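You operate a simulated robot arm through the tools that you are given. There is no shell and no other tool. Be economical: measure what you need, move in short steps, check, and stop when the job is done.

Carry out the task below with a simulated robot arm. There is one attempt and no reset: what you move stays moved.

## Task
Spin the yellow and the purple glue tube for 5 seconds.
Fine: one tube in each well, hood shut, dial at 5, press the green button once; wait till the green lamp is out; leave the other tubes.

Only the result counts: the job must be done as asked and must still hold three seconds after the hand-in. Knocking over, shifting, dropping, spilling or breaking anything else fails it.

## Robot
A 6-joint arm with a two-finger parallel gripper, fixed in place. Base frame: the origin is at the foot of the arm, x ahead of it, y to its left, z up; the work surface is at about z = 766. Readings come in mm, rad, newtons and seconds.
With the tool pointing down near the work surface it reaches from about 260 to 680 mm from the base axis. Its first joint turns from -1.152 to 1.152 rad. Payload 2.9 kg.
The tool frame sits at the grasp point between the pads (the TCP): z along the fingers, y along the line on which they close. The tips reach 30 mm beyond it. Largest opening 110 mm; finger width 20, thickness 10; the body of the gripper, 48 by 112 mm, starts 55 mm behind the TCP.
Orientation is that of the tool frame in the base frame, as [roll, pitch, yaw] about the fixed x, y, z axes, in that order (R = Rz(yaw) Ry(pitch) Rx(roll)). With the fingers straight down and closing along the base's y, the tool's x points along the base's -x, its y along +y and its z along -z.

## Interface
- The arm moves only by the tool drive_tool. Its arguments are lists of equal length, an entry for each row: "grip": the closure, from 0 (fully open) to 1 (shut); "dp": the shift along the tool's x, y, z in mm, a list of three; "angular": the turn, a rotation vector about the tool's x, y, z in rad, a list of three. In form: {"grip": [grip, ...], "dp": [[x, y, z], ...], "angular": [[ax, ay, az], ...]}. A call has 1 to 20 rows; each row shifts and turns the commanded pose from where the row before left it, along the tool's axes as they then stand. A row lasts 0.2 s, in which the tool goes at most 50 mm and 0.15 rad; a call with a longer step from one row to the next is refused whole, and so is a gripper value outside its range. A pose out of reach is approached as far as the arm can. The call stops where the force on the tool passes 70 N (or 10 N more than at its start, if that is more) or the arm is blocked; 0.2 s more then pass. Each finger travels about 108 mm/s and halts on what it meets, pressing with about 33 N; the grip force reading is that of the motor and also rises with nothing between the fingers. The clock runs only during rows and for 0.2 s after the last one: add rows that do not move to give the fingers time. It gives the time, the measured TCP pose, the force on the tool (base axes), the opening and the grip force at its end, in the units of the frame above (readings bear some noise), with the torque about the TCP (base axes, N m) and any sound that the robot's microphone picked up.
- Cameras (640 x 400 px; columns grow to the right, rows downward): "scene" is fixed at [71.3, 424.1, 1396.4]; the picture's right is [-0.83, -0.56, 0.00], its down [-0.25, 0.36, -0.90] and it looks along [0.50, -0.74, -0.44] (base axes); focal length 340 px, centre (320, 200). "wrist" rides on the gripper at [72, 17, -103] in the tool frame; the picture's right is [-0.23, 0.97, 0.00], its down [-0.76, -0.18, -0.62] and it looks along [-0.61, -0.14, 0.78] (tool axes); focal length 222 px, centre (320, 200). There is no depth. A picture from a camera that has moved, and an enlarged one, comes with that camera's place and axes in the base frame and with its lens.
- snapshot(camera): a new picture of that camera. The clock stands still meanwhile.
- close_up(camera, box): a new picture of the part [left, top, right, bottom] of that camera's present view, enlarged. The clock stands still meanwhile.
- close_job(): hands the job in; it is judged then, once.

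Go step by step. Nothing tells you positions but the pictures and the camera data: compare them with the known pose of the tool, close in by small moves and look again before you grip or let go. The budget is 120 turns and 76 pictures, counting those below and the enlarged ones. Unless the task says otherwise, let go and move clear before handing in, and close with one line.

The tools are called as name(argument=value, ...) on one line, values as JSON. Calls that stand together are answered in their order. drive_tool: Moves the arm, as the interface text tells. Its arguments: {"type":"object","properties":{"grip":{"type":"array"},"dp":{"type":"array"},"angular":{"type":"array"}},"required":["grip","dp","angular"]} The other tools are called the same way: snapshot (camera) takes a picture; close_up (camera, box) takes an enlarged picture of a part of a camera's view; close_job () hands the job in.

At the start:

```text
time: 0.0
tcp_pos: [367.3, -289.7, 1142.3]
ee_rot: [-3.14, -0.001, -3.14]
force: [0.8, 1.6, -0.2]
ft_torque: [-0.01, 0.0, 0.01]
width: 110.1
grasp_force: 0.0
```

scene: 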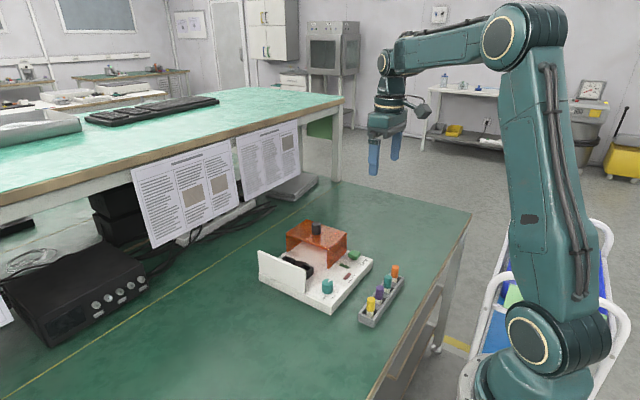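
wrist: 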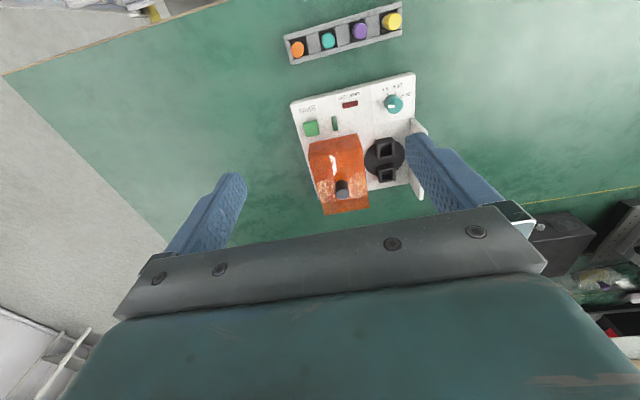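

I see a small centrifuge-like device with an orange hood, a black rotor with two wells, a dial, a green button, and a tube rack. I'll enlarge both views.

close_up(camera="scene", box=[240, 200, 440, 340])

close_up(camera="wrist", box=[270, 0, 450, 220])

```text
2.86 times, centred on (340, 270) of scene
camera zoom: at [71.3, 424.1, 1396.4], right [-0.83, -0.56, 0.0], down [-0.25, 0.36, -0.9], along [0.5, -0.74, -0.44], focal length 970 px, centre (263, 0)
```

zoom: 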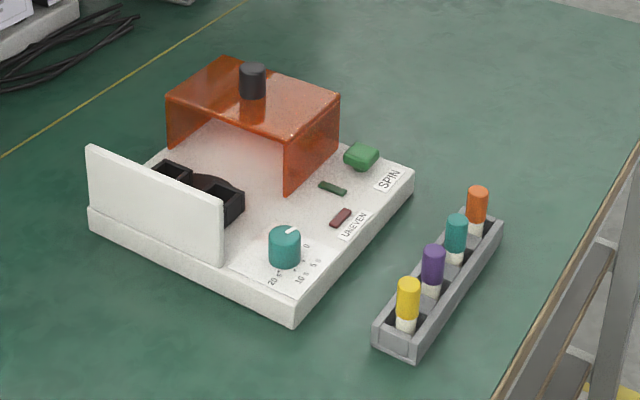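

```text
1.82 times, centred on (360, 110) of wrist
camera zoom: at [295.2, -273.7, 1247.5], right [0.23, 0.97, 0.0], down [0.76, -0.18, 0.62], along [0.61, -0.14, -0.78], focal length 404 px, centre (247, 364)
```

zoom: 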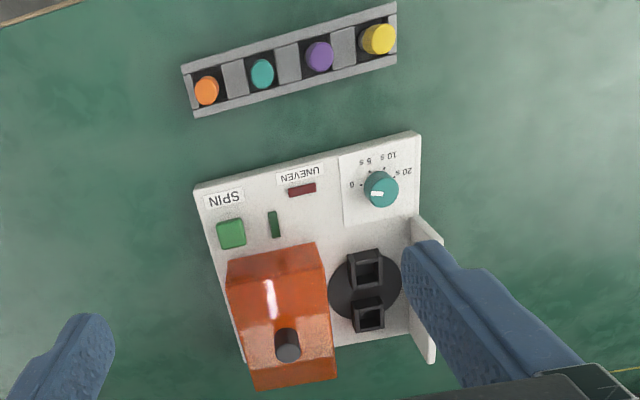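

Device lies around x 450–620, y −180…−330; the rack runs along y at x≈320 with tubes 50 mm apart (yellow y≈−166, purple y≈−215, tops z≈817). I'll move the wrist camera closer to measure the wells, dial and hood.

drive_tool(grip=[0, 0, 0, 0, 0], dp=[[-5, 20, 35], [-5, 20, 35], [-5, 20, 35], [-5, 20, 35], [0, 0, 0]], angular=[[0, 0, 0], [0, 0, 0], [0, 0, 0], [0, 0, 0], [0, 0, 0]])

snapshot(camera="wrist")

```text
time: 1.2
tcp_pos: [388.5, -210.6, 1002.1]
ee_rot: [3.141, 0.0, -3.141]
force: [0.1, -0.2, -0.8]
ft_torque: [-0.02, 0.0, 0.03]
width: 110.1
grasp_force: 0.1
```

```text
71 pictures are left
camera wrist: at [315.5, -193.6, 1106.5], right [0.23, 0.97, 0.0], down [0.76, -0.18, 0.62], along [0.61, -0.14, -0.78], focal length 222 px, centre (320, 200)
```

wrist: 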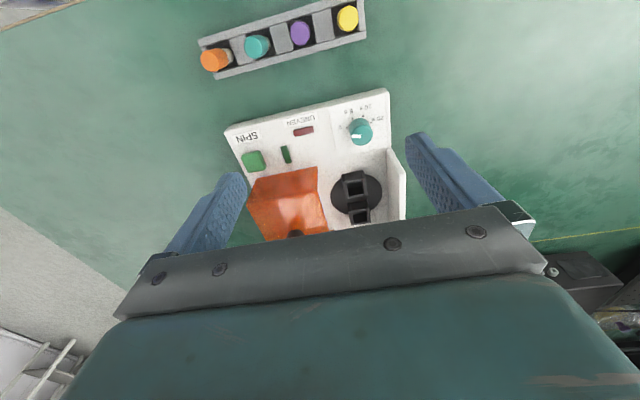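

The gripper hides the far wells, so I shift forward and enlarge.

drive_tool(grip=[0, 0, 0], dp=[[-45, 0, 10], [-45, 0, 10], [0, 0, 0]], angular=[[0, 0, 0], [0, 0, 0], [0, 0, 0]])

close_up(camera="wrist", box=[200, 20, 440, 240])

close_up(camera="scene", box=[255, 215, 345, 315])

close_up(camera="scene", box=[310, 240, 410, 330])

```text
time: 2.0
tcp_pos: [477.5, -210.3, 982.3]
ee_rot: [-3.141, 0.001, 3.141]
force: [0.3, -0.2, 0.3]
ft_torque: [-0.01, -0.03, 0.02]
width: 109.7
grasp_force: 0.1
```

```text
1.82 times, centred on (320, 130) of wrist
camera zoom: at [405.2, -193.7, 1087.3], right [0.23, 0.97, 0.0], down [0.76, -0.18, 0.62], along [0.61, -0.14, -0.78], focal length 404 px, centre (320, 327)
```

zoom: 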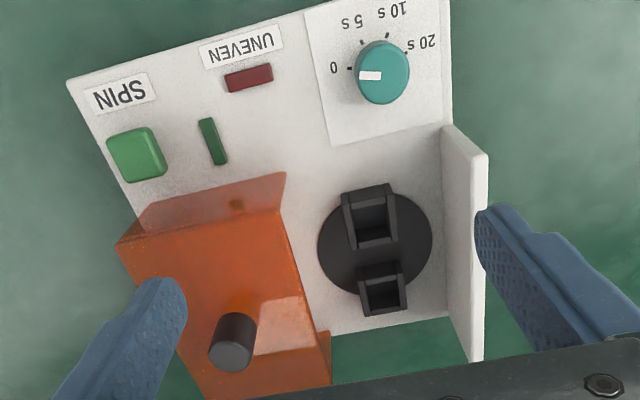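

```text
4.00 times, centred on (300, 265) of scene
camera zoom: at [71.3, 424.1, 1396.4], right [-0.83, -0.56, 0.0], down [-0.25, 0.36, -0.9], along [0.5, -0.74, -0.44], focal length 1358 px, centre (400, -60)
```

zoom: 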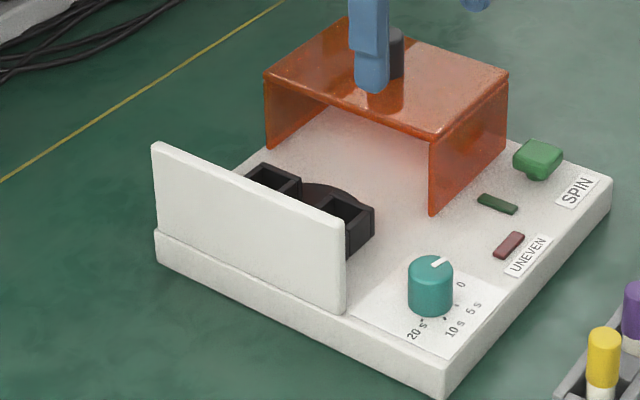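

```text
4.44 times, centred on (360, 285) of scene
camera zoom: at [71.3, 424.1, 1396.4], right [-0.83, -0.56, 0.0], down [-0.25, 0.36, -0.9], along [0.5, -0.74, -0.44], focal length 1509 px, centre (142, -178)
```

zoom: 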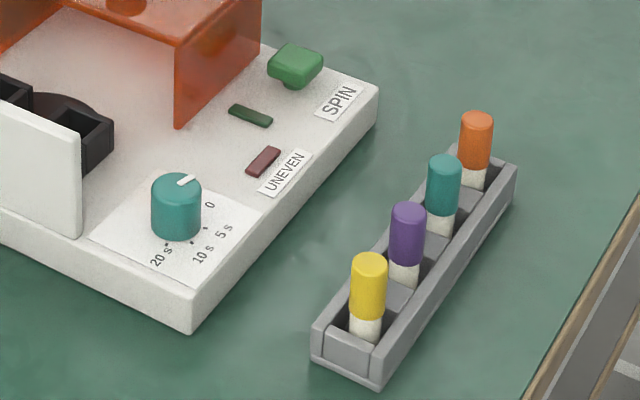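

Rough measurements so far:
- **Yellow tube:** (320, −166), top z≈817
- **Wells:** (528, −185) and (591, −185), rim z≈815
- **Dial:** (446, −165), pointer at 0, with 5 about 49° clockwise from above

Closing the fingers along y fits everywhere. I go above the yellow tube with a narrowed opening and look.

drive_tool(grip=[0.3, 0.4, 0.5, 0.6, 0.6, 0.6], dp=[[40, 11, 5], [40, 11, 5], [40, 11, 25], [37, 11, 35], [0, 0, 25], [0, 0, 0]], angular=[[0, 0, 0], [0, 0, 0], [0, 0, 0], [0, 0, 0], [0, 0, 0], [0, 0, 0]])

snapshot(camera="wrist")

close_up(camera="scene", box=[310, 220, 430, 330])

```text
refused: row 4 steps farther than a row can; nothing moved
```

```text
67 pictures are left
camera wrist: at [405.2, -193.7, 1087.3], right [0.23, 0.97, 0.0], down [0.76, -0.18, 0.62], along [0.61, -0.14, -0.78], focal length 222 px, centre (320, 200)
```

wrist: 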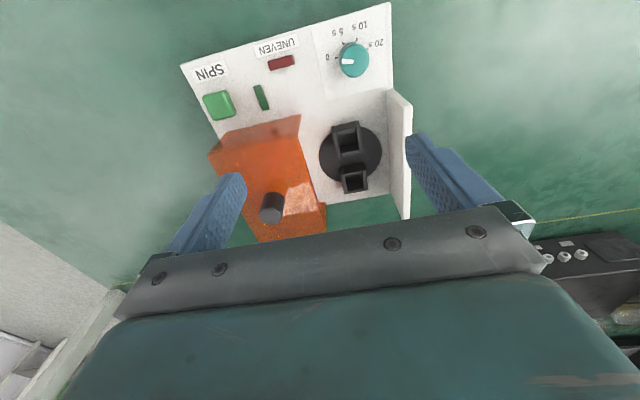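

```text
3.64 times, centred on (370, 275) of scene
camera zoom: at [71.3, 424.1, 1396.4], right [-0.83, -0.56, 0.0], down [-0.25, 0.36, -0.9], along [0.5, -0.74, -0.44], focal length 1235 px, centre (138, -73)
```

zoom: 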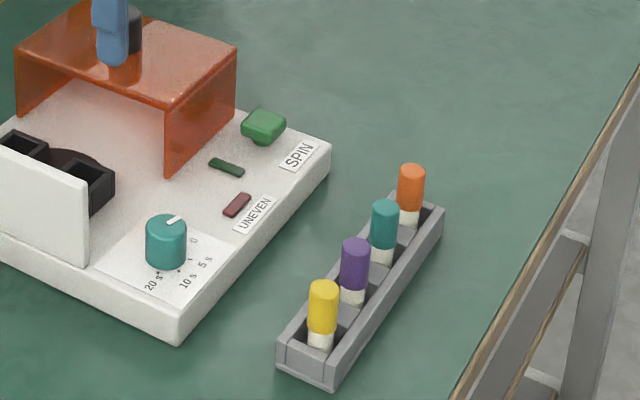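

A row was too long, so nothing moved; I repeat with shorter steps.

drive_tool(grip=[0.3, 0.4, 0.5, 0.6, 0.6, 0.6, 0.6], dp=[[40, 11, 5], [40, 11, 5], [40, 11, 15], [37, 11, 20], [0, 0, 25], [0, 0, 12], [0, 0, 0]], angular=[[0, 0, 0], [0, 0, 0], [0, 0, 0], [0, 0, 0], [0, 0, 0], [0, 0, 0], [0, 0, 0]])

snapshot(camera="wrist")

close_up(camera="scene", box=[310, 220, 430, 330])

```text
time: 3.6
tcp_pos: [321.7, -165.4, 900.7]
ee_rot: [3.141, -0.001, 3.142]
force: [-0.2, 0.2, -0.1]
ft_torque: [0.01, -0.03, 0.0]
width: 44.1
grasp_force: 0.0
```

```text
65 pictures are left
camera wrist: at [248.5, -149.2, 1005.2], right [0.23, 0.97, 0.0], down [0.76, -0.18, 0.62], along [0.61, -0.14, -0.78], focal length 222 px, centre (320, 200)
```

wrist: 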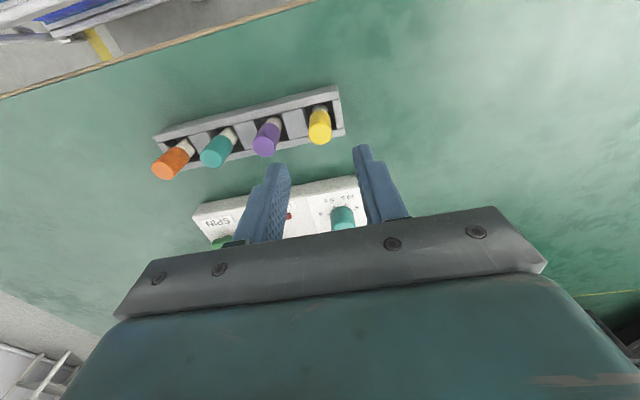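

```text
3.64 times, centred on (370, 275) of scene
camera zoom: at [71.3, 424.1, 1396.4], right [-0.83, -0.56, 0.0], down [-0.25, 0.36, -0.9], along [0.5, -0.74, -0.44], focal length 1235 px, centre (138, -73)
```

zoom: 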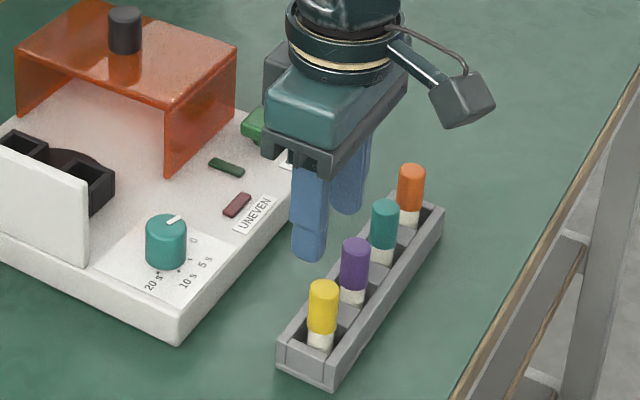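

The yellow tube is centred under the TCP at (322, −166). I go down to z≈831 so that only the cap is gripped, then close.

drive_tool(grip=[0.6, 0.6, 0.6, 0.6, 0.6], dp=[[0, 0, 20], [0, 0, 20], [0, 0, 15], [0, 0, 14], [0, 0, 0]], angular=[[0, 0, 0], [0, 0, 0], [0, 0, 0], [0, 0, 0], [0, 0, 0]])

close_up(camera="scene", box=[330, 240, 430, 330])

close_up(camera="wrist", box=[200, 60, 440, 240])

```text
time: 4.8
tcp_pos: [323.1, -166.9, 832.2]
ee_rot: [-3.139, 0.001, -3.142]
force: [0.2, -0.3, -0.2]
ft_torque: [0.0, -0.01, 0.05]
width: 43.9
grasp_force: 0.0
```

```text
4.44 times, centred on (380, 285) of scene
camera zoom: at [71.3, 424.1, 1396.4], right [-0.83, -0.56, 0.0], down [-0.25, 0.36, -0.9], along [0.5, -0.74, -0.44], focal length 1509 px, centre (53, -178)
```

zoom: 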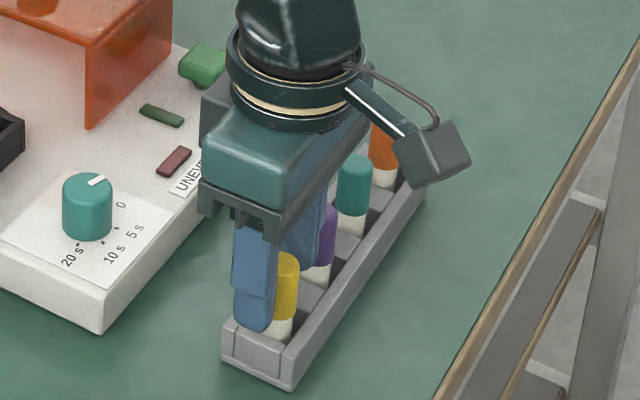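

```text
2.22 times, centred on (320, 150) of wrist
camera zoom: at [248.9, -149.7, 936.5], right [0.23, 0.97, 0.0], down [0.76, -0.18, 0.62], along [0.61, -0.14, -0.78], focal length 494 px, centre (320, 311)
```

zoom: 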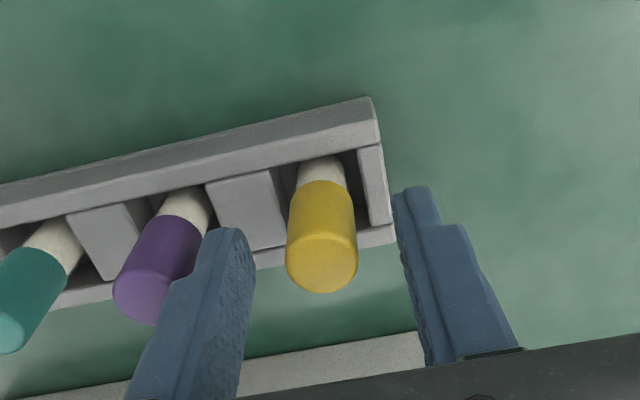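

The tube sits between the fingers; I close on it.

drive_tool(grip=[0.8, 1, 1, 1], dp=[[0, 0, 0], [0, 0, 0], [0, 0, 0], [0, 0, 0]], angular=[[0, 0, 0], [0, 0, 0], [0, 0, 0], [0, 0, 0]])

```text
time: 5.8
tcp_pos: [322.7, -165.0, 832.0]
ee_rot: [-3.141, 0.0, -3.141]
force: [0.5, 0.2, 0.6]
ft_torque: [-0.04, -0.04, 0.0]
width: 18.4
grasp_force: 33.0
```

Gripped at 18 mm. I lift and carry it above the far well.

drive_tool(grip=[1, 1, 1, 1, 1, 1, 1, 1, 1, 1, 1], dp=[[0, 0, -15], [0, 0, -30], [0, 0, -35], [0, 0, -20], [-40, 0, 0], [-45, -5, 0], [-45, -5, 0], [-45, -5, 0], [-45, -5, 0], [-45, 0, 0], [0, 0, 0]], angular=[[0, 0, 0], [0, 0, 0], [0, 0, 0], [0, 0, 0], [0, 0, 0], [0, 0, 0], [0, 0, 0], [0, 0, 0], [0, 0, 0], [0, 0, 0], [0, 0, 0]])

close_up(camera="wrist", box=[200, 20, 440, 240])

close_up(camera="scene", box=[250, 200, 370, 310])

```text
time: 8.2
tcp_pos: [586.0, -186.1, 931.3]
ee_rot: [3.14, -0.002, -3.14]
force: [0.0, 0.3, -0.6]
ft_torque: [-0.03, -0.02, 0.05]
width: 18.5
grasp_force: 32.3
```

```text
1.82 times, centred on (320, 130) of wrist
camera zoom: at [514.2, -169.9, 1036.4], right [0.23, 0.97, 0.0], down [0.76, -0.18, 0.62], along [0.61, -0.14, -0.78], focal length 404 px, centre (320, 327)
```

zoom: 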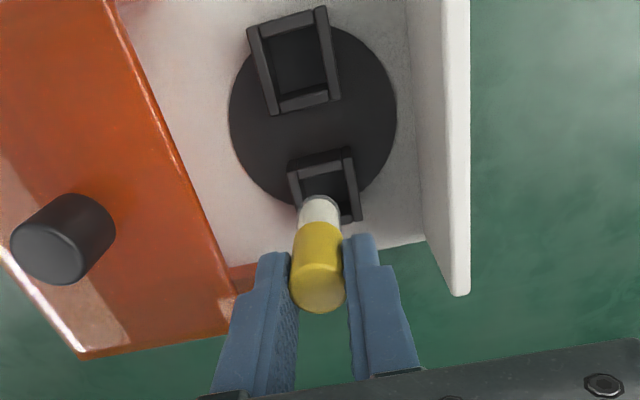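

```text
3.64 times, centred on (310, 255) of scene
camera zoom: at [71.3, 424.1, 1396.4], right [-0.83, -0.56, 0.0], down [-0.25, 0.36, -0.9], along [0.5, -0.74, -0.44], focal length 1235 px, centre (356, 0)
```

zoom: 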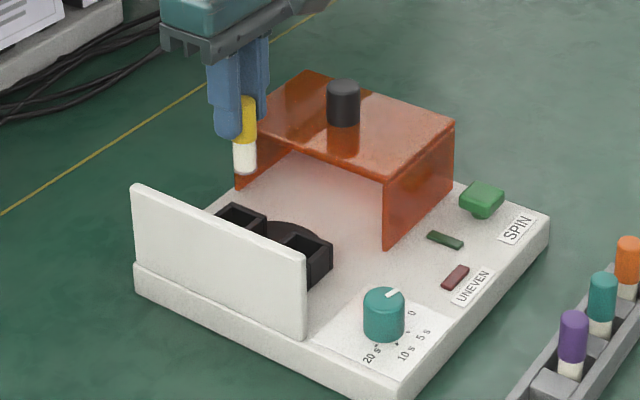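

Wells measured again: near (532, −185), far (592, −185). I shift +6 mm in x and lower until the tube bottom is just above the rim.

drive_tool(grip=[1, 1, 1, 1], dp=[[-6, 1, 0], [0, 0, 20], [0, 0, 18], [0, 0, 0]], angular=[[0, 0, 0], [0, 0, 0], [0, 0, 0], [0, 0, 0]])

close_up(camera="wrist", box=[240, 20, 400, 180])

close_up(camera="scene", box=[265, 215, 345, 295])

```text
time: 9.2
tcp_pos: [591.8, -184.4, 892.4]
ee_rot: [-3.141, 0.001, -3.14]
force: [0.7, 0.1, -0.2]
ft_torque: [0.0, -0.02, -0.01]
width: 18.2
grasp_force: 33.0
```

```text
2.50 times, centred on (320, 100) of wrist
camera zoom: at [519.7, -168.7, 997.8], right [0.23, 0.97, 0.0], down [0.76, -0.18, 0.62], along [0.61, -0.14, -0.78], focal length 555 px, centre (320, 450)
```

zoom: 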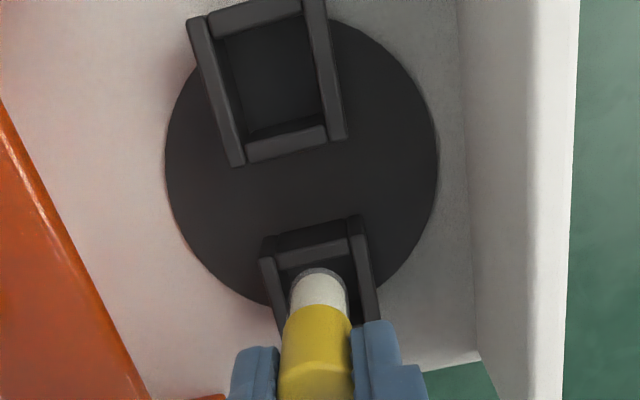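

```text
5.00 times, centred on (305, 255) of scene
camera zoom: at [71.3, 424.1, 1396.4], right [-0.83, -0.56, 0.0], down [-0.25, 0.36, -0.9], along [0.5, -0.74, -0.44], focal length 1698 px, centre (395, -75)
```

zoom: 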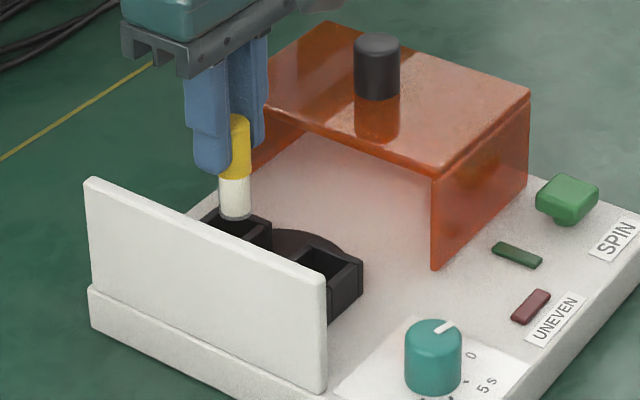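

The tube bottom is centred over the far well. I lower it in.

drive_tool(grip=[1, 1, 1, 1], dp=[[0, 0, 6], [0, 0, 6], [0, 0, 5], [0, 0, 0]], angular=[[0, 0, 0], [0, 0, 0], [0, 0, 0], [0, 0, 0]])

close_up(camera="wrist", box=[240, 20, 400, 180])

close_up(camera="scene", box=[265, 215, 345, 295])

```text
time: 10.2
tcp_pos: [592.6, -184.5, 879.2]
ee_rot: [-3.138, 0.004, -3.14]
force: [-4.5, 0.5, 21.4]
ft_torque: [0.05, 0.5, -0.02]
width: 18.6
grasp_force: 32.4
```

```text
2.50 times, centred on (320, 100) of wrist
camera zoom: at [519.5, -168.6, 983.5], right [0.23, 0.97, 0.0], down [0.76, -0.18, 0.63], along [0.61, -0.14, -0.78], focal length 555 px, centre (320, 450)
```

zoom: 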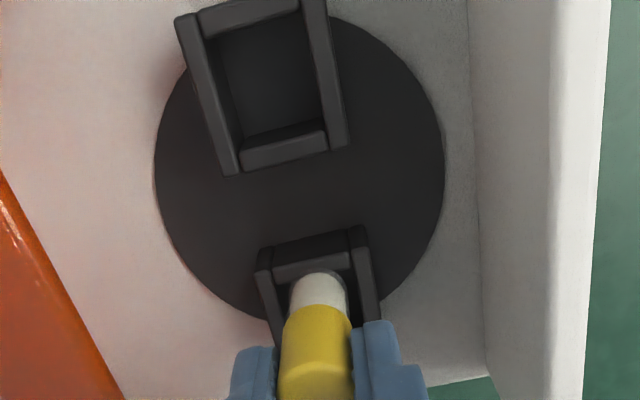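

```text
5.00 times, centred on (305, 255) of scene
camera zoom: at [70.8, 424.3, 1396.3], right [-0.83, -0.56, 0.0], down [-0.25, 0.36, -0.9], along [0.5, -0.74, -0.44], focal length 1698 px, centre (395, -75)
```

zoom: 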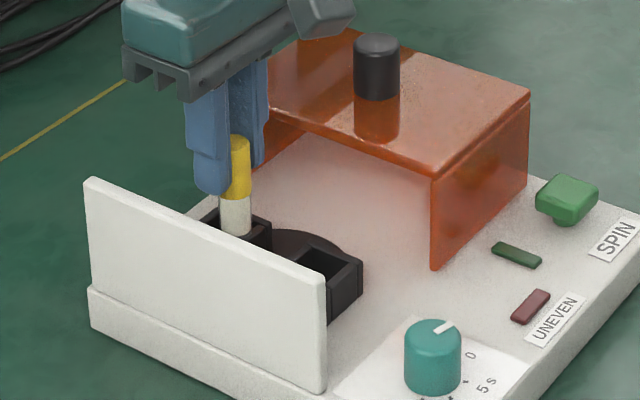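

Contact at z≈879, and torque and picture say the tube bottom sits on the near rim of the well. I raise it, shift +4 mm in x and try again gently.

drive_tool(grip=[1, 1, 1, 1, 1, 1], dp=[[0, 0, -8], [-4, 0, 0], [0, 0, 5], [0, 0, 4], [0, 0, 3], [0, 0, 0]], angular=[[0, 0, 0], [0, 0, 0], [0, 0, 0], [0, 0, 0], [0, 0, 0], [0, 0, 0]])

close_up(camera="wrist", box=[240, 20, 400, 180])

```text
time: 11.6
tcp_pos: [596.8, -184.5, 870.1]
ee_rot: [3.141, 0.003, 3.142]
force: [13.1, 0.5, -5.4]
ft_torque: [-0.06, -0.92, 0.01]
width: 18.4
grasp_force: 32.6
```

```text
2.50 times, centred on (320, 100) of wrist
camera zoom: at [524.2, -168.4, 975.1], right [0.23, 0.97, 0.0], down [0.76, -0.18, 0.63], along [0.61, -0.14, -0.78], focal length 555 px, centre (320, 450)
```

zoom: 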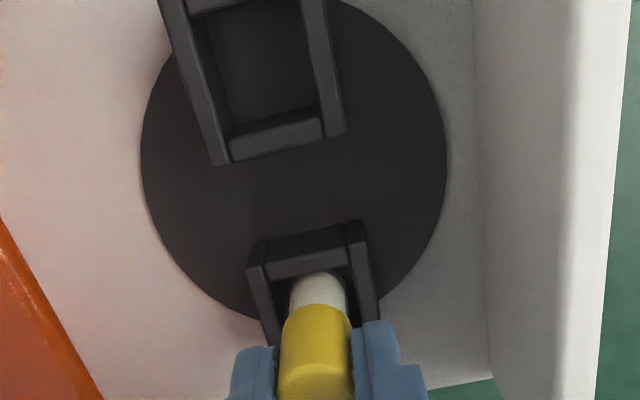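

The tube is now inside, pushed +x by the near wall; I ease 2 mm further in x and keep lowering.

drive_tool(grip=[1, 1, 1, 1, 1], dp=[[-2.5, 0, 0], [0, 0, 3], [0, 0, 3], [0, 0, 2], [0, 0, 0]], angular=[[0, 0, 0], [0, 0, 0], [0, 0, 0], [0, 0, 0], [0, 0, 0]])

close_up(camera="scene", box=[265, 215, 345, 295])

```text
time: 12.8
tcp_pos: [598.5, -185.1, 863.6]
ee_rot: [3.141, -0.001, -3.141]
force: [0.1, -0.7, 0.5]
ft_torque: [0.0, -0.01, 0.0]
width: 18.4
grasp_force: 33.2
```

```text
5.00 times, centred on (305, 255) of scene
camera zoom: at [71.3, 424.1, 1396.4], right [-0.83, -0.56, 0.0], down [-0.25, 0.36, -0.9], along [0.5, -0.74, -0.44], focal length 1698 px, centre (395, -75)
```

zoom: 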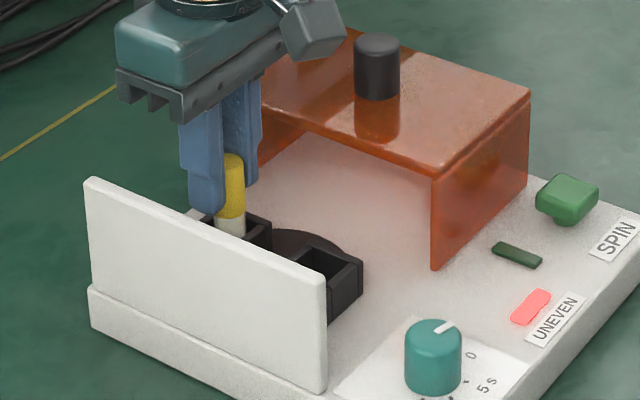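

Forces are nil and the UNEVEN lamp has lit, so the tube is in its well. I lower on until it touches the floor.

drive_tool(grip=[1, 1, 1, 1], dp=[[0, 0, 3], [0, 0, 3], [0, 0, 2], [0, 0, 0]], angular=[[0, 0, 0], [0, 0, 0], [0, 0, 0], [0, 0, 0]])

```text
time: 13.8
tcp_pos: [597.8, -185.1, 856.2]
ee_rot: [-3.141, -0.001, -3.141]
force: [0.7, -0.2, -0.6]
ft_torque: [0.0, 0.03, 0.02]
width: 18.4
grasp_force: 33.2
```

drive_tool(grip=[1, 1, 1], dp=[[0, 0, 3], [0, 0, 3], [0, 0, 0]], angular=[[0, 0, 0], [0, 0, 0], [0, 0, 0]])

close_up(camera="scene", box=[265, 215, 345, 295])

close_up(camera="wrist", box=[240, 20, 400, 180])

```text
time: 14.6
tcp_pos: [600.3, -184.6, 854.5]
ee_rot: [-3.139, 0.005, -3.142]
force: [-7.8, 1.3, 32.4]
ft_torque: [0.14, 0.52, -0.02]
width: 18.3
grasp_force: 33.2
```

```text
5.00 times, centred on (305, 255) of scene
camera zoom: at [70.5, 424.4, 1396.3], right [-0.83, -0.56, 0.0], down [-0.25, 0.36, -0.9], along [0.5, -0.74, -0.44], focal length 1698 px, centre (395, -75)
```

zoom: 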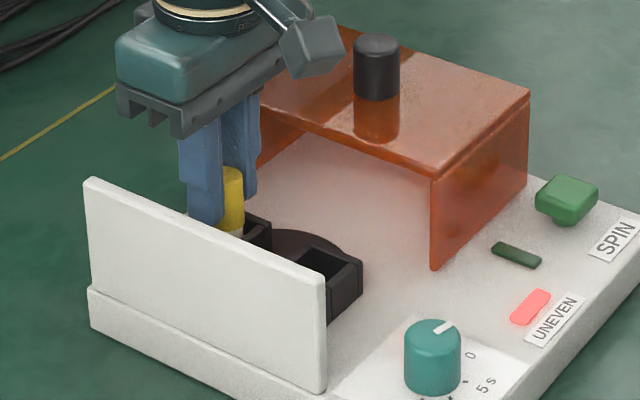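

```text
2.50 times, centred on (320, 100) of wrist
camera zoom: at [526.0, -168.7, 958.8], right [0.23, 0.97, 0.0], down [0.76, -0.18, 0.63], along [0.61, -0.14, -0.78], focal length 555 px, centre (320, 450)
```

zoom: 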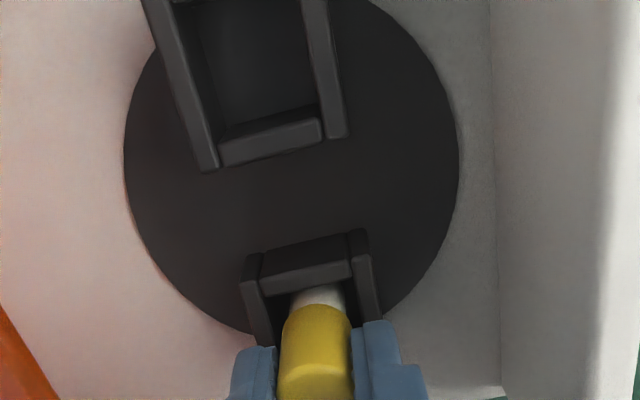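

It rests on the floor. I relax 2 mm upward, open, and raise clear.

drive_tool(grip=[1, 0.8, 0.65, 0.65, 0.65], dp=[[0, 0, -3.5], [0, 0, 0], [0, 0, 0], [0, 0, 0], [0, 0, 0]], angular=[[0, 0, 0], [0, 0, 0], [0, 0, 0], [0, 0, 0], [0, 0, 0]])

drive_tool(grip=[0.65, 0.65, 0.65, 0.65, 0.65], dp=[[0, 0, -15], [0, 0, -30], [0, 0, -40], [0, 0, -10], [0, 0, 0]], angular=[[0, 0, 0], [0, 0, 0], [0, 0, 0], [0, 0, 0], [0, 0, 0]])

close_up(camera="wrist", box=[200, 20, 440, 240])

close_up(camera="scene", box=[265, 215, 345, 295])

```text
time: 15.8
tcp_pos: [599.3, -184.5, 854.3]
ee_rot: [-3.14, 0.0, -3.141]
force: [0.5, -0.5, 0.6]
ft_torque: [-0.01, -0.01, -0.02]
width: 38.4
grasp_force: 0.1
```

```text
time: 17.0
tcp_pos: [598.5, -185.3, 951.4]
ee_rot: [-3.14, 0.0, -3.141]
force: [-0.3, 0.2, 0.3]
ft_torque: [0.01, -0.03, -0.01]
width: 38.7
grasp_force: 0.0
```

```text
1.82 times, centred on (320, 130) of wrist
camera zoom: at [525.6, -169.1, 1054.9], right [0.23, 0.97, 0.0], down [0.76, -0.18, 0.62], along [0.61, -0.14, -0.78], focal length 404 px, centre (320, 327)
```

zoom: 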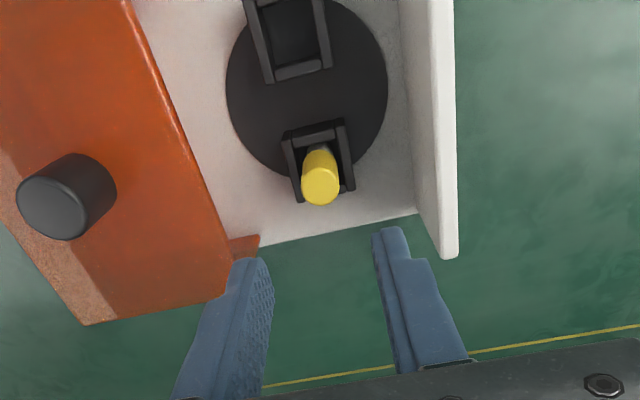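

```text
5.00 times, centred on (305, 255) of scene
camera zoom: at [71.3, 424.1, 1396.4], right [-0.83, -0.56, 0.0], down [-0.25, 0.36, -0.9], along [0.5, -0.74, -0.44], focal length 1698 px, centre (395, -75)
```

zoom: 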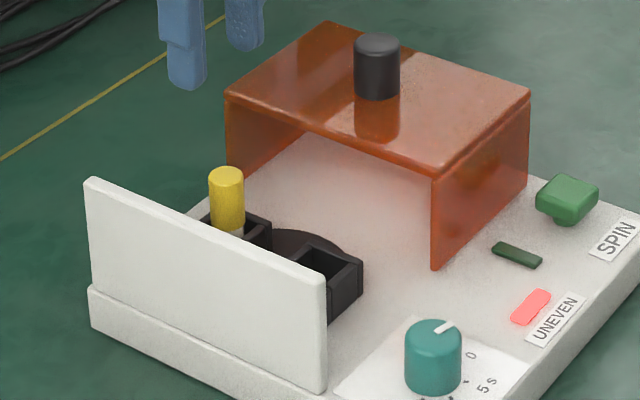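

Yellow is seated in the far well. Next I go above purple at about (322, −215).

drive_tool(grip=[0.62, 0.62, 0.62, 0.62, 0.62, 0.62, 0.62, 0.62, 0.62], dp=[[46, -5, 0], [46, -5, 0], [46, -5, 0], [46, -5, 0], [46, -5, 0], [46, -5, 0], [0, 0, 30], [0, 0, 21], [0, 0, 0]], angular=[[0, 0, 0], [0, 0, 0], [0, 0, 0], [0, 0, 0], [0, 0, 0], [0, 0, 0], [0, 0, 0], [0, 0, 0], [0, 0, 0]])

close_up(camera="wrist", box=[200, 20, 440, 240])

```text
time: 19.0
tcp_pos: [322.5, -213.4, 897.4]
ee_rot: [-3.141, 0.0, -3.141]
force: [0.0, 0.4, -0.4]
ft_torque: [0.01, -0.01, -0.02]
width: 41.9
grasp_force: 0.1
```

```text
1.82 times, centred on (320, 130) of wrist
camera zoom: at [249.6, -197.6, 1002.0], right [0.23, 0.97, 0.0], down [0.76, -0.18, 0.62], along [0.61, -0.14, -0.78], focal length 404 px, centre (320, 327)
```

zoom: 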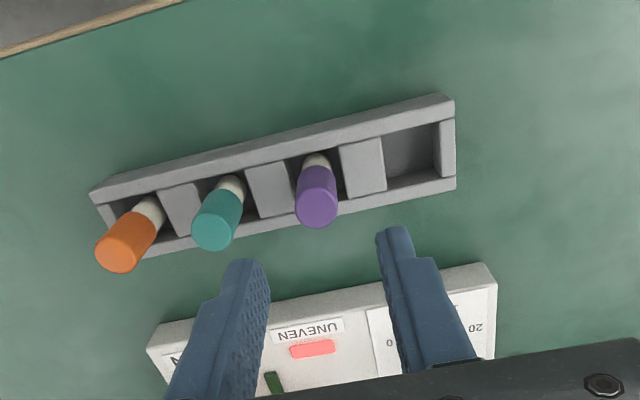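

Purple top at about (323, −215.5). I nudge and descend to z≈832.

drive_tool(grip=[0.62, 0.62, 0.62, 0.62, 0.62], dp=[[-0.5, -1.5, 10], [0, 0, 20], [0, 0, 20], [0, 0, 16], [0, 0, 0]], angular=[[0, 0, 0], [0, 0, 0], [0, 0, 0], [0, 0, 0], [0, 0, 0]])

close_up(camera="wrist", box=[200, 60, 440, 240])

```text
time: 20.2
tcp_pos: [323.8, -215.3, 831.2]
ee_rot: [-3.14, 0.001, 3.141]
force: [0.0, 0.6, 0.7]
ft_torque: [-0.02, -0.03, 0.0]
width: 41.6
grasp_force: 0.0
```

```text
2.22 times, centred on (320, 150) of wrist
camera zoom: at [250.2, -200.3, 936.1], right [0.23, 0.97, 0.0], down [0.76, -0.18, 0.62], along [0.61, -0.14, -0.78], focal length 494 px, centre (320, 311)
```

zoom: 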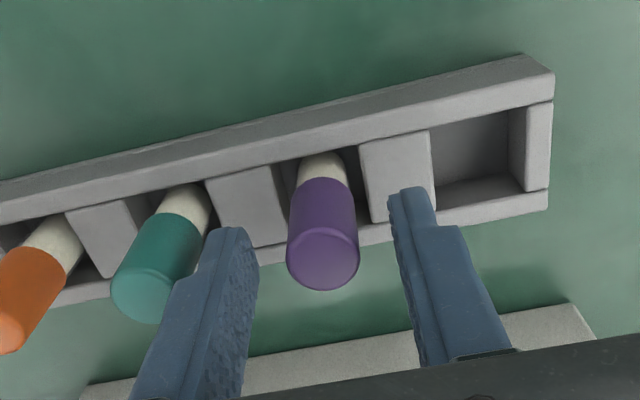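

Centred between the fingers; I close, lift and carry to above the near well.

drive_tool(grip=[0.8, 1, 1, 1, 1, 1, 1, 1, 1, 1, 1, 1, 1, 1], dp=[[0, 0, 0], [0, 0, 0], [0, 0, 0], [0, 0, 0], [0, 0, -15], [0, 0, -30], [0, 0, -35], [0, 0, -20], [-42, 6, 0], [-42, 6, 0], [-42, 6, 0], [-42, 6, 0], [-39, 6, 0], [0, 0, 0]], angular=[[0, 0, 0], [0, 0, 0], [0, 0, 0], [0, 0, 0], [0, 0, 0], [0, 0, 0], [0, 0, 0], [0, 0, 0], [0, 0, 0], [0, 0, 0], [0, 0, 0], [0, 0, 0], [0, 0, 0], [0, 0, 0]])

close_up(camera="wrist", box=[240, 60, 400, 220])

close_up(camera="scene", box=[265, 215, 345, 295])

```text
time: 23.2
tcp_pos: [531.3, -185.7, 930.7]
ee_rot: [-3.141, 0.0, 3.141]
force: [0.7, 0.1, -1.0]
ft_torque: [0.03, -0.02, -0.03]
width: 18.4
grasp_force: 33.1
```

```text
2.50 times, centred on (320, 140) of wrist
camera zoom: at [457.8, -169.9, 1036.0], right [0.23, 0.97, 0.0], down [0.76, -0.18, 0.62], along [0.61, -0.14, -0.78], focal length 555 px, centre (320, 350)
```

zoom: 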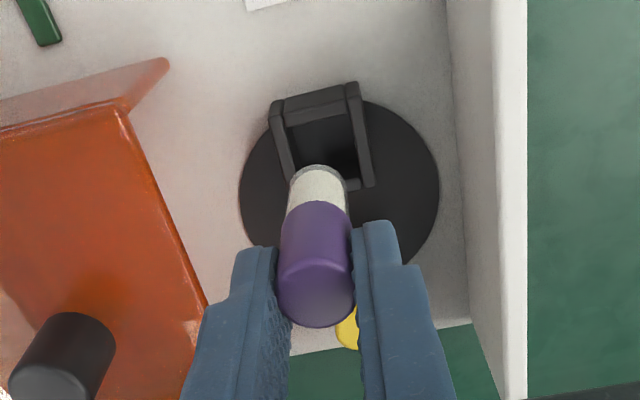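

```text
5.00 times, centred on (305, 255) of scene
camera zoom: at [71.3, 424.2, 1396.4], right [-0.83, -0.56, 0.0], down [-0.25, 0.36, -0.9], along [0.5, -0.74, -0.44], focal length 1698 px, centre (395, -75)
```

zoom: 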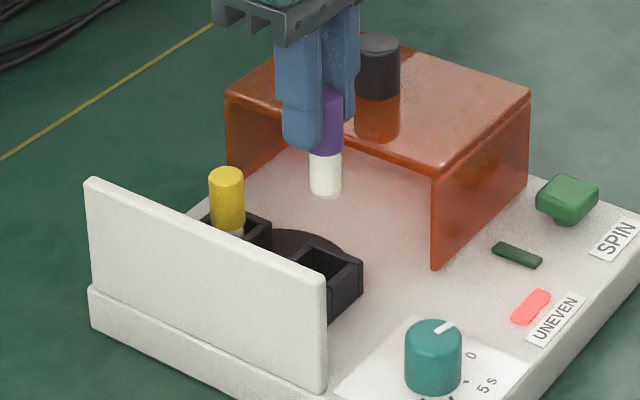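

Near well opening spans x≈520–545, centre (533, −185). I shift 2 mm and lower stepwise.

drive_tool(grip=[1, 1, 1, 1, 1, 1, 1], dp=[[-2, 0.5, 0], [0, 0, 20], [0, 0, 15], [0, 0, 8], [0, 0, 4], [0, 0, 4], [0, 0, 0]], angular=[[0, 0, 0], [0, 0, 0], [0, 0, 0], [0, 0, 0], [0, 0, 0], [0, 0, 0], [0, 0, 0]])

close_up(camera="wrist", box=[240, 40, 400, 200])

```text
time: 24.8
tcp_pos: [531.9, -186.5, 882.0]
ee_rot: [-3.14, 0.001, -3.141]
force: [0.2, 0.2, -0.1]
ft_torque: [0.02, 0.02, 0.01]
width: 18.7
grasp_force: 33.2
```

```text
2.50 times, centred on (320, 120) of wrist
camera zoom: at [459.4, -169.4, 985.7], right [0.23, 0.97, 0.0], down [0.76, -0.18, 0.62], along [0.61, -0.14, -0.78], focal length 555 px, centre (320, 400)
```

zoom: 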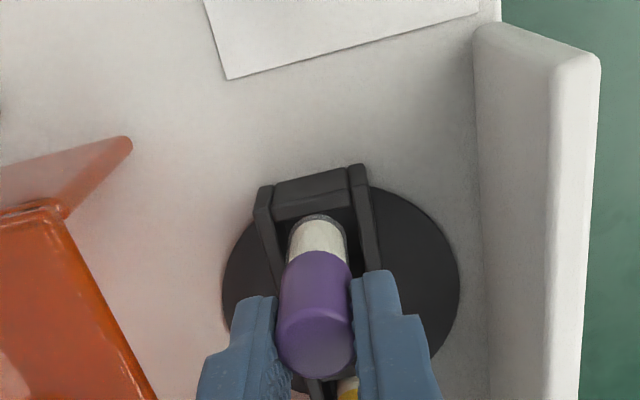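

The tube bottom is just past the near rim; I add 2 mm in x and go down gently.

drive_tool(grip=[1, 1, 1, 1, 1, 1], dp=[[-2, 0.5, 0], [0, 0, 3], [0, 0, 3], [0, 0, 3], [0, 0, 3], [0, 0, 0]], angular=[[0, 0, 0], [0, 0, 0], [0, 0, 0], [0, 0, 0], [0, 0, 0], [0, 0, 0]])

```text
time: 26.2
tcp_pos: [533.5, -184.5, 869.2]
ee_rot: [-3.141, 0.001, -3.141]
force: [1.8, 0.6, -0.8]
ft_torque: [-0.01, -0.02, 0.0]
width: 18.3
grasp_force: 32.8
```

Inside the well with no load; I continue towards the floor.

drive_tool(grip=[1, 1, 1, 1, 1, 1], dp=[[-0.5, 0, 3], [0, 0, 3], [0, 0, 3], [0, 0, 2], [0, 0, 2], [0, 0, 0]], angular=[[0, 0, 0], [0, 0, 0], [0, 0, 0], [0, 0, 0], [0, 0, 0], [0, 0, 0]])

```text
time: 27.6
tcp_pos: [534.4, -185.4, 855.7]
ee_rot: [-3.14, 0.001, 3.141]
force: [0.0, 0.4, -0.6]
ft_torque: [-0.01, -0.03, -0.04]
width: 18.3
grasp_force: 32.9
```

About a millimetre above the floor; I release and raise clear.

drive_tool(grip=[1, 0.8, 0.65, 0.65, 0.65], dp=[[0, 0, 0.8], [0, 0, 0], [0, 0, 0], [0, 0, 0], [0, 0, 0]], angular=[[0, 0, 0], [0, 0, 0], [0, 0, 0], [0, 0, 0], [0, 0, 0]])

drive_tool(grip=[0.65, 0.65, 0.65, 0.65, 0.65], dp=[[0, 0, -15], [0, 0, -30], [0, 0, -40], [0, 0, -40], [0, 0, 0]], angular=[[0, 0, 0], [0, 0, 0], [0, 0, 0], [0, 0, 0], [0, 0, 0]])

snapshot(camera="wrist")

close_up(camera="scene", box=[250, 210, 370, 320])

```text
time: 28.8
tcp_pos: [535.2, -184.7, 855.5]
ee_rot: [-3.14, 0.001, 3.141]
force: [-0.2, -0.4, -0.2]
ft_torque: [-0.01, 0.01, -0.02]
width: 38.5
grasp_force: 0.0
```

```text
time: 30.0
tcp_pos: [536.0, -184.4, 981.0]
ee_rot: [3.141, -0.001, -3.141]
force: [-0.9, 0.6, -0.1]
ft_torque: [0.0, -0.04, 0.01]
width: 38.5
grasp_force: 0.0
```

```text
44 pictures are left
camera wrist: at [462.5, -168.7, 1085.7], right [0.23, 0.97, 0.0], down [0.76, -0.18, 0.62], along [0.61, -0.14, -0.78], focal length 222 px, centre (320, 200)
```

wrist: 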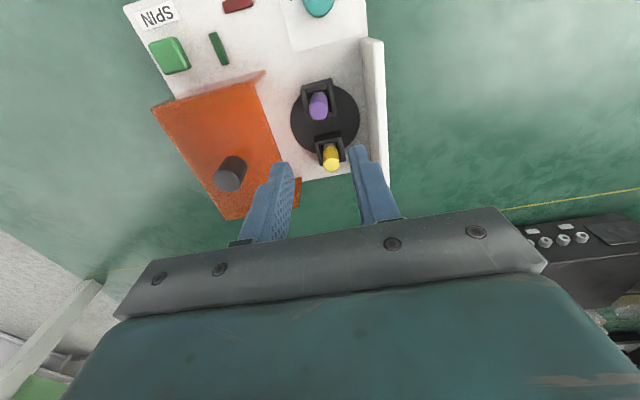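

```text
3.64 times, centred on (310, 265) of scene
camera zoom: at [71.3, 424.1, 1396.4], right [-0.83, -0.56, 0.0], down [-0.25, 0.36, -0.9], along [0.5, -0.74, -0.44], focal length 1235 px, centre (356, -36)
```

zoom: 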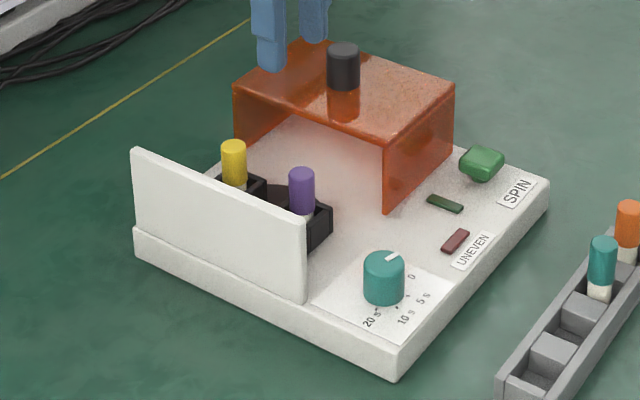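

Both tubes stand in their wells and the UNEVEN lamp is out. The hood knob is at about (563, −287), top z≈892; I move above it.

drive_tool(grip=[0.5, 0.45, 0.45, 0.45, 0.45], dp=[[-9, -34, 0], [-9, -34, 0], [-9, -34, 0], [0, 0, 26], [0, 0, 0]], angular=[[0, 0, 0], [0, 0, 0], [0, 0, 0], [0, 0, 0], [0, 0, 0]])

close_up(camera="wrist", box=[200, 40, 440, 240])

close_up(camera="scene", box=[260, 180, 360, 270])

```text
time: 31.2
tcp_pos: [561.6, -287.5, 954.3]
ee_rot: [-3.141, 0.0, -3.142]
force: [0.3, 0.3, -0.5]
ft_torque: [0.03, -0.01, 0.03]
width: 60.1
grasp_force: 0.1
```

```text
2.00 times, centred on (320, 140) of wrist
camera zoom: at [488.8, -271.5, 1058.9], right [0.23, 0.97, 0.0], down [0.76, -0.18, 0.62], along [0.61, -0.14, -0.78], focal length 444 px, centre (320, 320)
```

zoom: 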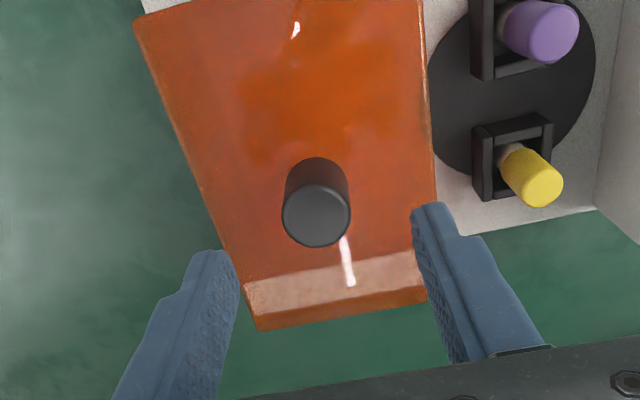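

```text
4.44 times, centred on (310, 225) of scene
camera zoom: at [71.3, 424.1, 1396.4], right [-0.83, -0.56, 0.0], down [-0.25, 0.36, -0.9], along [0.5, -0.74, -0.44], focal length 1509 px, centre (364, 89)
```

zoom: 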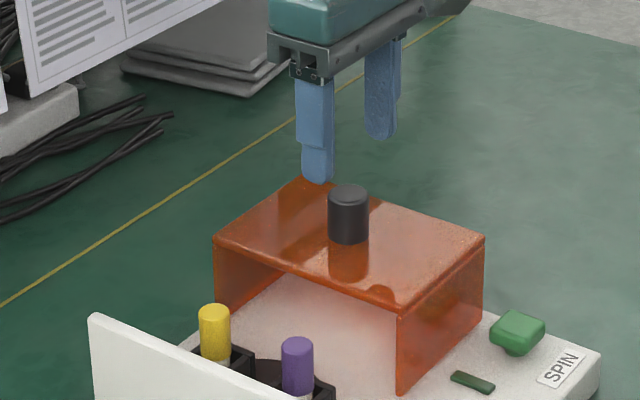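

Knob at about (565, −289.5). I adjust and lower to z≈899, tips just above the hood top.

drive_tool(grip=[0.45, 0.45, 0.45, 0.45, 0.45], dp=[[-3, -2, 15], [0, 0, 20], [0, 0, 12], [0, 0, 6], [0, 0, 0]], angular=[[0, 0, 0], [0, 0, 0], [0, 0, 0], [0, 0, 0], [0, 0, 0]])

close_up(camera="scene", box=[260, 180, 360, 270])

```text
time: 32.4
tcp_pos: [565.1, -289.1, 901.1]
ee_rot: [-3.142, 0.001, 3.141]
force: [0.1, -0.6, -0.8]
ft_torque: [0.0, -0.01, 0.03]
width: 60.5
grasp_force: 0.1
```

```text
4.44 times, centred on (310, 225) of scene
camera zoom: at [71.3, 424.1, 1396.4], right [-0.83, -0.56, 0.0], down [-0.25, 0.36, -0.9], along [0.5, -0.74, -0.44], focal length 1509 px, centre (364, 89)
```

zoom: 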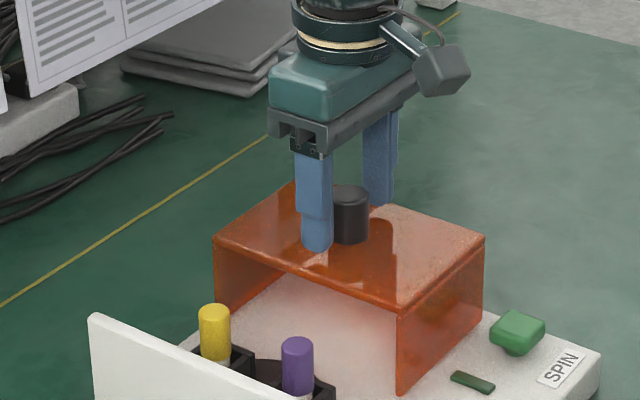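

Tips are beside the knob just above the hood top. I close on the knob.

drive_tool(grip=[0.7, 1, 1, 1], dp=[[0, 0, 0], [0, 0, 0], [0, 0, 0], [0, 0, 0]], angular=[[0, 0, 0], [0, 0, 0], [0, 0, 0], [0, 0, 0]])

drive_tool(grip=[1, 1, 1, 1, 1], dp=[[0, 5, 0], [0, 10, 0], [0, 10, 0], [0, 5, 0], [0, 0, 0]], angular=[[0, 0, 0], [0, 0, 0], [0, 0, 0], [0, 0, 0], [0, 0, 0]])

snapshot(camera="scene")

```text
time: 33.4
tcp_pos: [565.4, -289.3, 901.4]
ee_rot: [3.141, 0.0, 3.141]
force: [-0.8, 1.0, -1.3]
ft_torque: [-0.56, -0.01, 0.01]
width: 27.0
grasp_force: 45.1
```

```text
time: 34.6
tcp_pos: [564.9, -258.9, 901.5]
ee_rot: [3.14, 0.0, -3.141]
force: [3.3, 0.6, -6.5]
ft_torque: [-0.6, -0.45, -0.04]
width: 27.0
grasp_force: 45.2
```

```text
39 pictures are left
```

scene: 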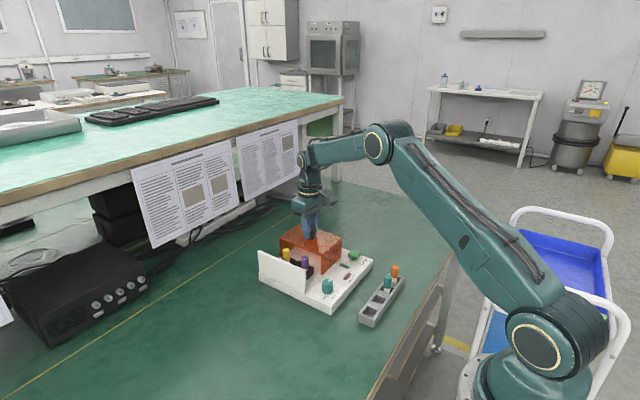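

The hood slides freely along with the gripper. I continue in short steps.

drive_tool(grip=[1, 1, 1, 1, 1, 1], dp=[[0, 8, 0], [0, 10, 0], [0, 10, 0], [0, 10, 0], [0, 10, 0], [0, 0, 0]], angular=[[0, 0, 0], [0, 0, 0], [0, 0, 0], [0, 0, 0], [0, 0, 0], [0, 0, 0]])

close_up(camera="scene", box=[250, 210, 370, 320])

```text
time: 36.0
tcp_pos: [563.7, -212.0, 900.1]
ee_rot: [-3.141, -0.001, 3.141]
force: [-2.2, 0.7, -1.1]
ft_torque: [-0.61, 0.58, -0.1]
width: 27.1
grasp_force: 44.9
```

```text
3.64 times, centred on (310, 265) of scene
camera zoom: at [71.3, 424.2, 1396.4], right [-0.83, -0.56, 0.0], down [-0.25, 0.36, -0.9], along [0.5, -0.74, -0.44], focal length 1235 px, centre (356, -36)
```

zoom: 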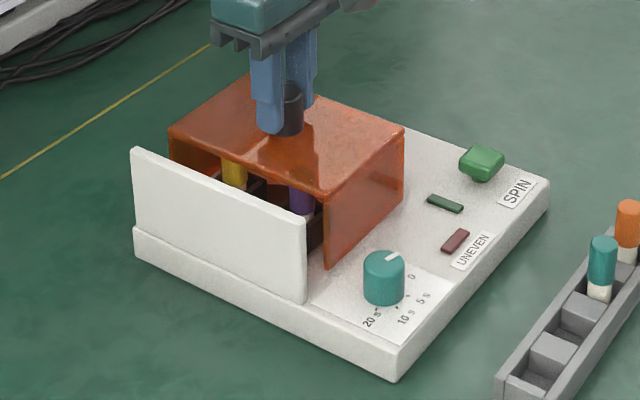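

It clears both tubes. I close the last gap slowly until it meets the end plate.

drive_tool(grip=[1, 1, 1, 1, 1, 1], dp=[[0, 5, 0], [0, 5, 0], [0, 5, 0], [0, 4, 0], [0, 3, 0], [0, 0, 0]], angular=[[0, 0, 0], [0, 0, 0], [0, 0, 0], [0, 0, 0], [0, 0, 0], [0, 0, 0]])

close_up(camera="scene", box=[250, 210, 370, 320])

```text
time: 37.4
tcp_pos: [565.7, -189.4, 901.6]
ee_rot: [-3.141, -0.001, -3.141]
force: [-6.5, 0.1, -4.6]
ft_torque: [-0.6, -0.32, 0.04]
width: 27.1
grasp_force: 45.0
```

```text
3.64 times, centred on (310, 265) of scene
camera zoom: at [71.2, 424.1, 1396.4], right [-0.83, -0.56, 0.0], down [-0.25, 0.36, -0.9], along [0.5, -0.74, -0.44], focal length 1235 px, centre (356, -36)
```

zoom: 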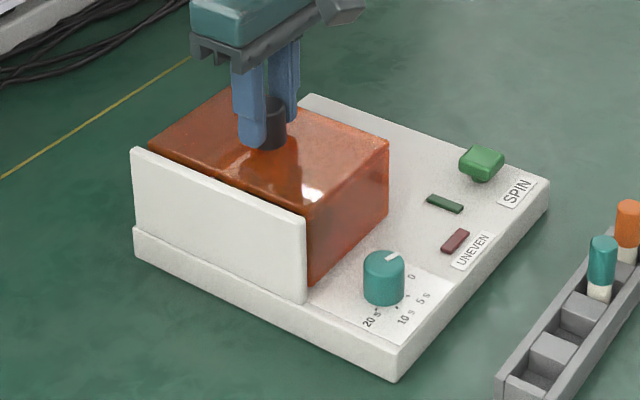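

drive_tool(grip=[1, 1, 1, 1, 1], dp=[[0, 2, 0], [0, 2, 0], [0, 2, 0], [0, 2, 0], [0, 0, 0]], angular=[[0, 0, 0], [0, 0, 0], [0, 0, 0], [0, 0, 0], [0, 0, 0]])

close_up(camera="scene", box=[250, 220, 340, 300])

```text
time: 38.6
tcp_pos: [563.9, -184.4, 902.2]
ee_rot: [-3.14, 0.001, 3.133]
force: [2.4, -27.1, -11.8]
ft_torque: [-0.03, 0.13, 0.01]
width: 27.0
grasp_force: 44.3
```

```text
5.00 times, centred on (295, 260) of scene
camera zoom: at [71.6, 423.4, 1396.6], right [-0.83, -0.56, 0.0], down [-0.25, 0.37, -0.9], along [0.5, -0.74, -0.44], focal length 1698 px, centre (445, -100)
```

zoom: 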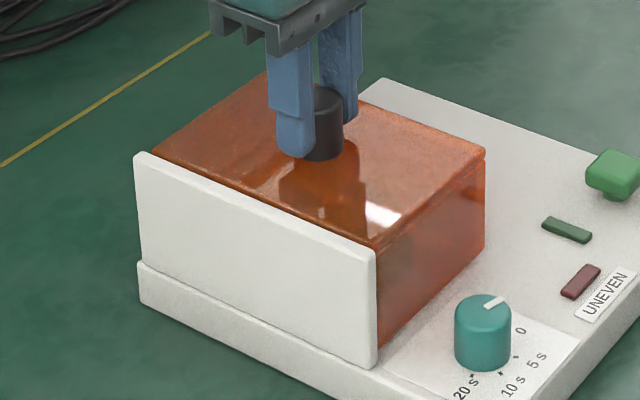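

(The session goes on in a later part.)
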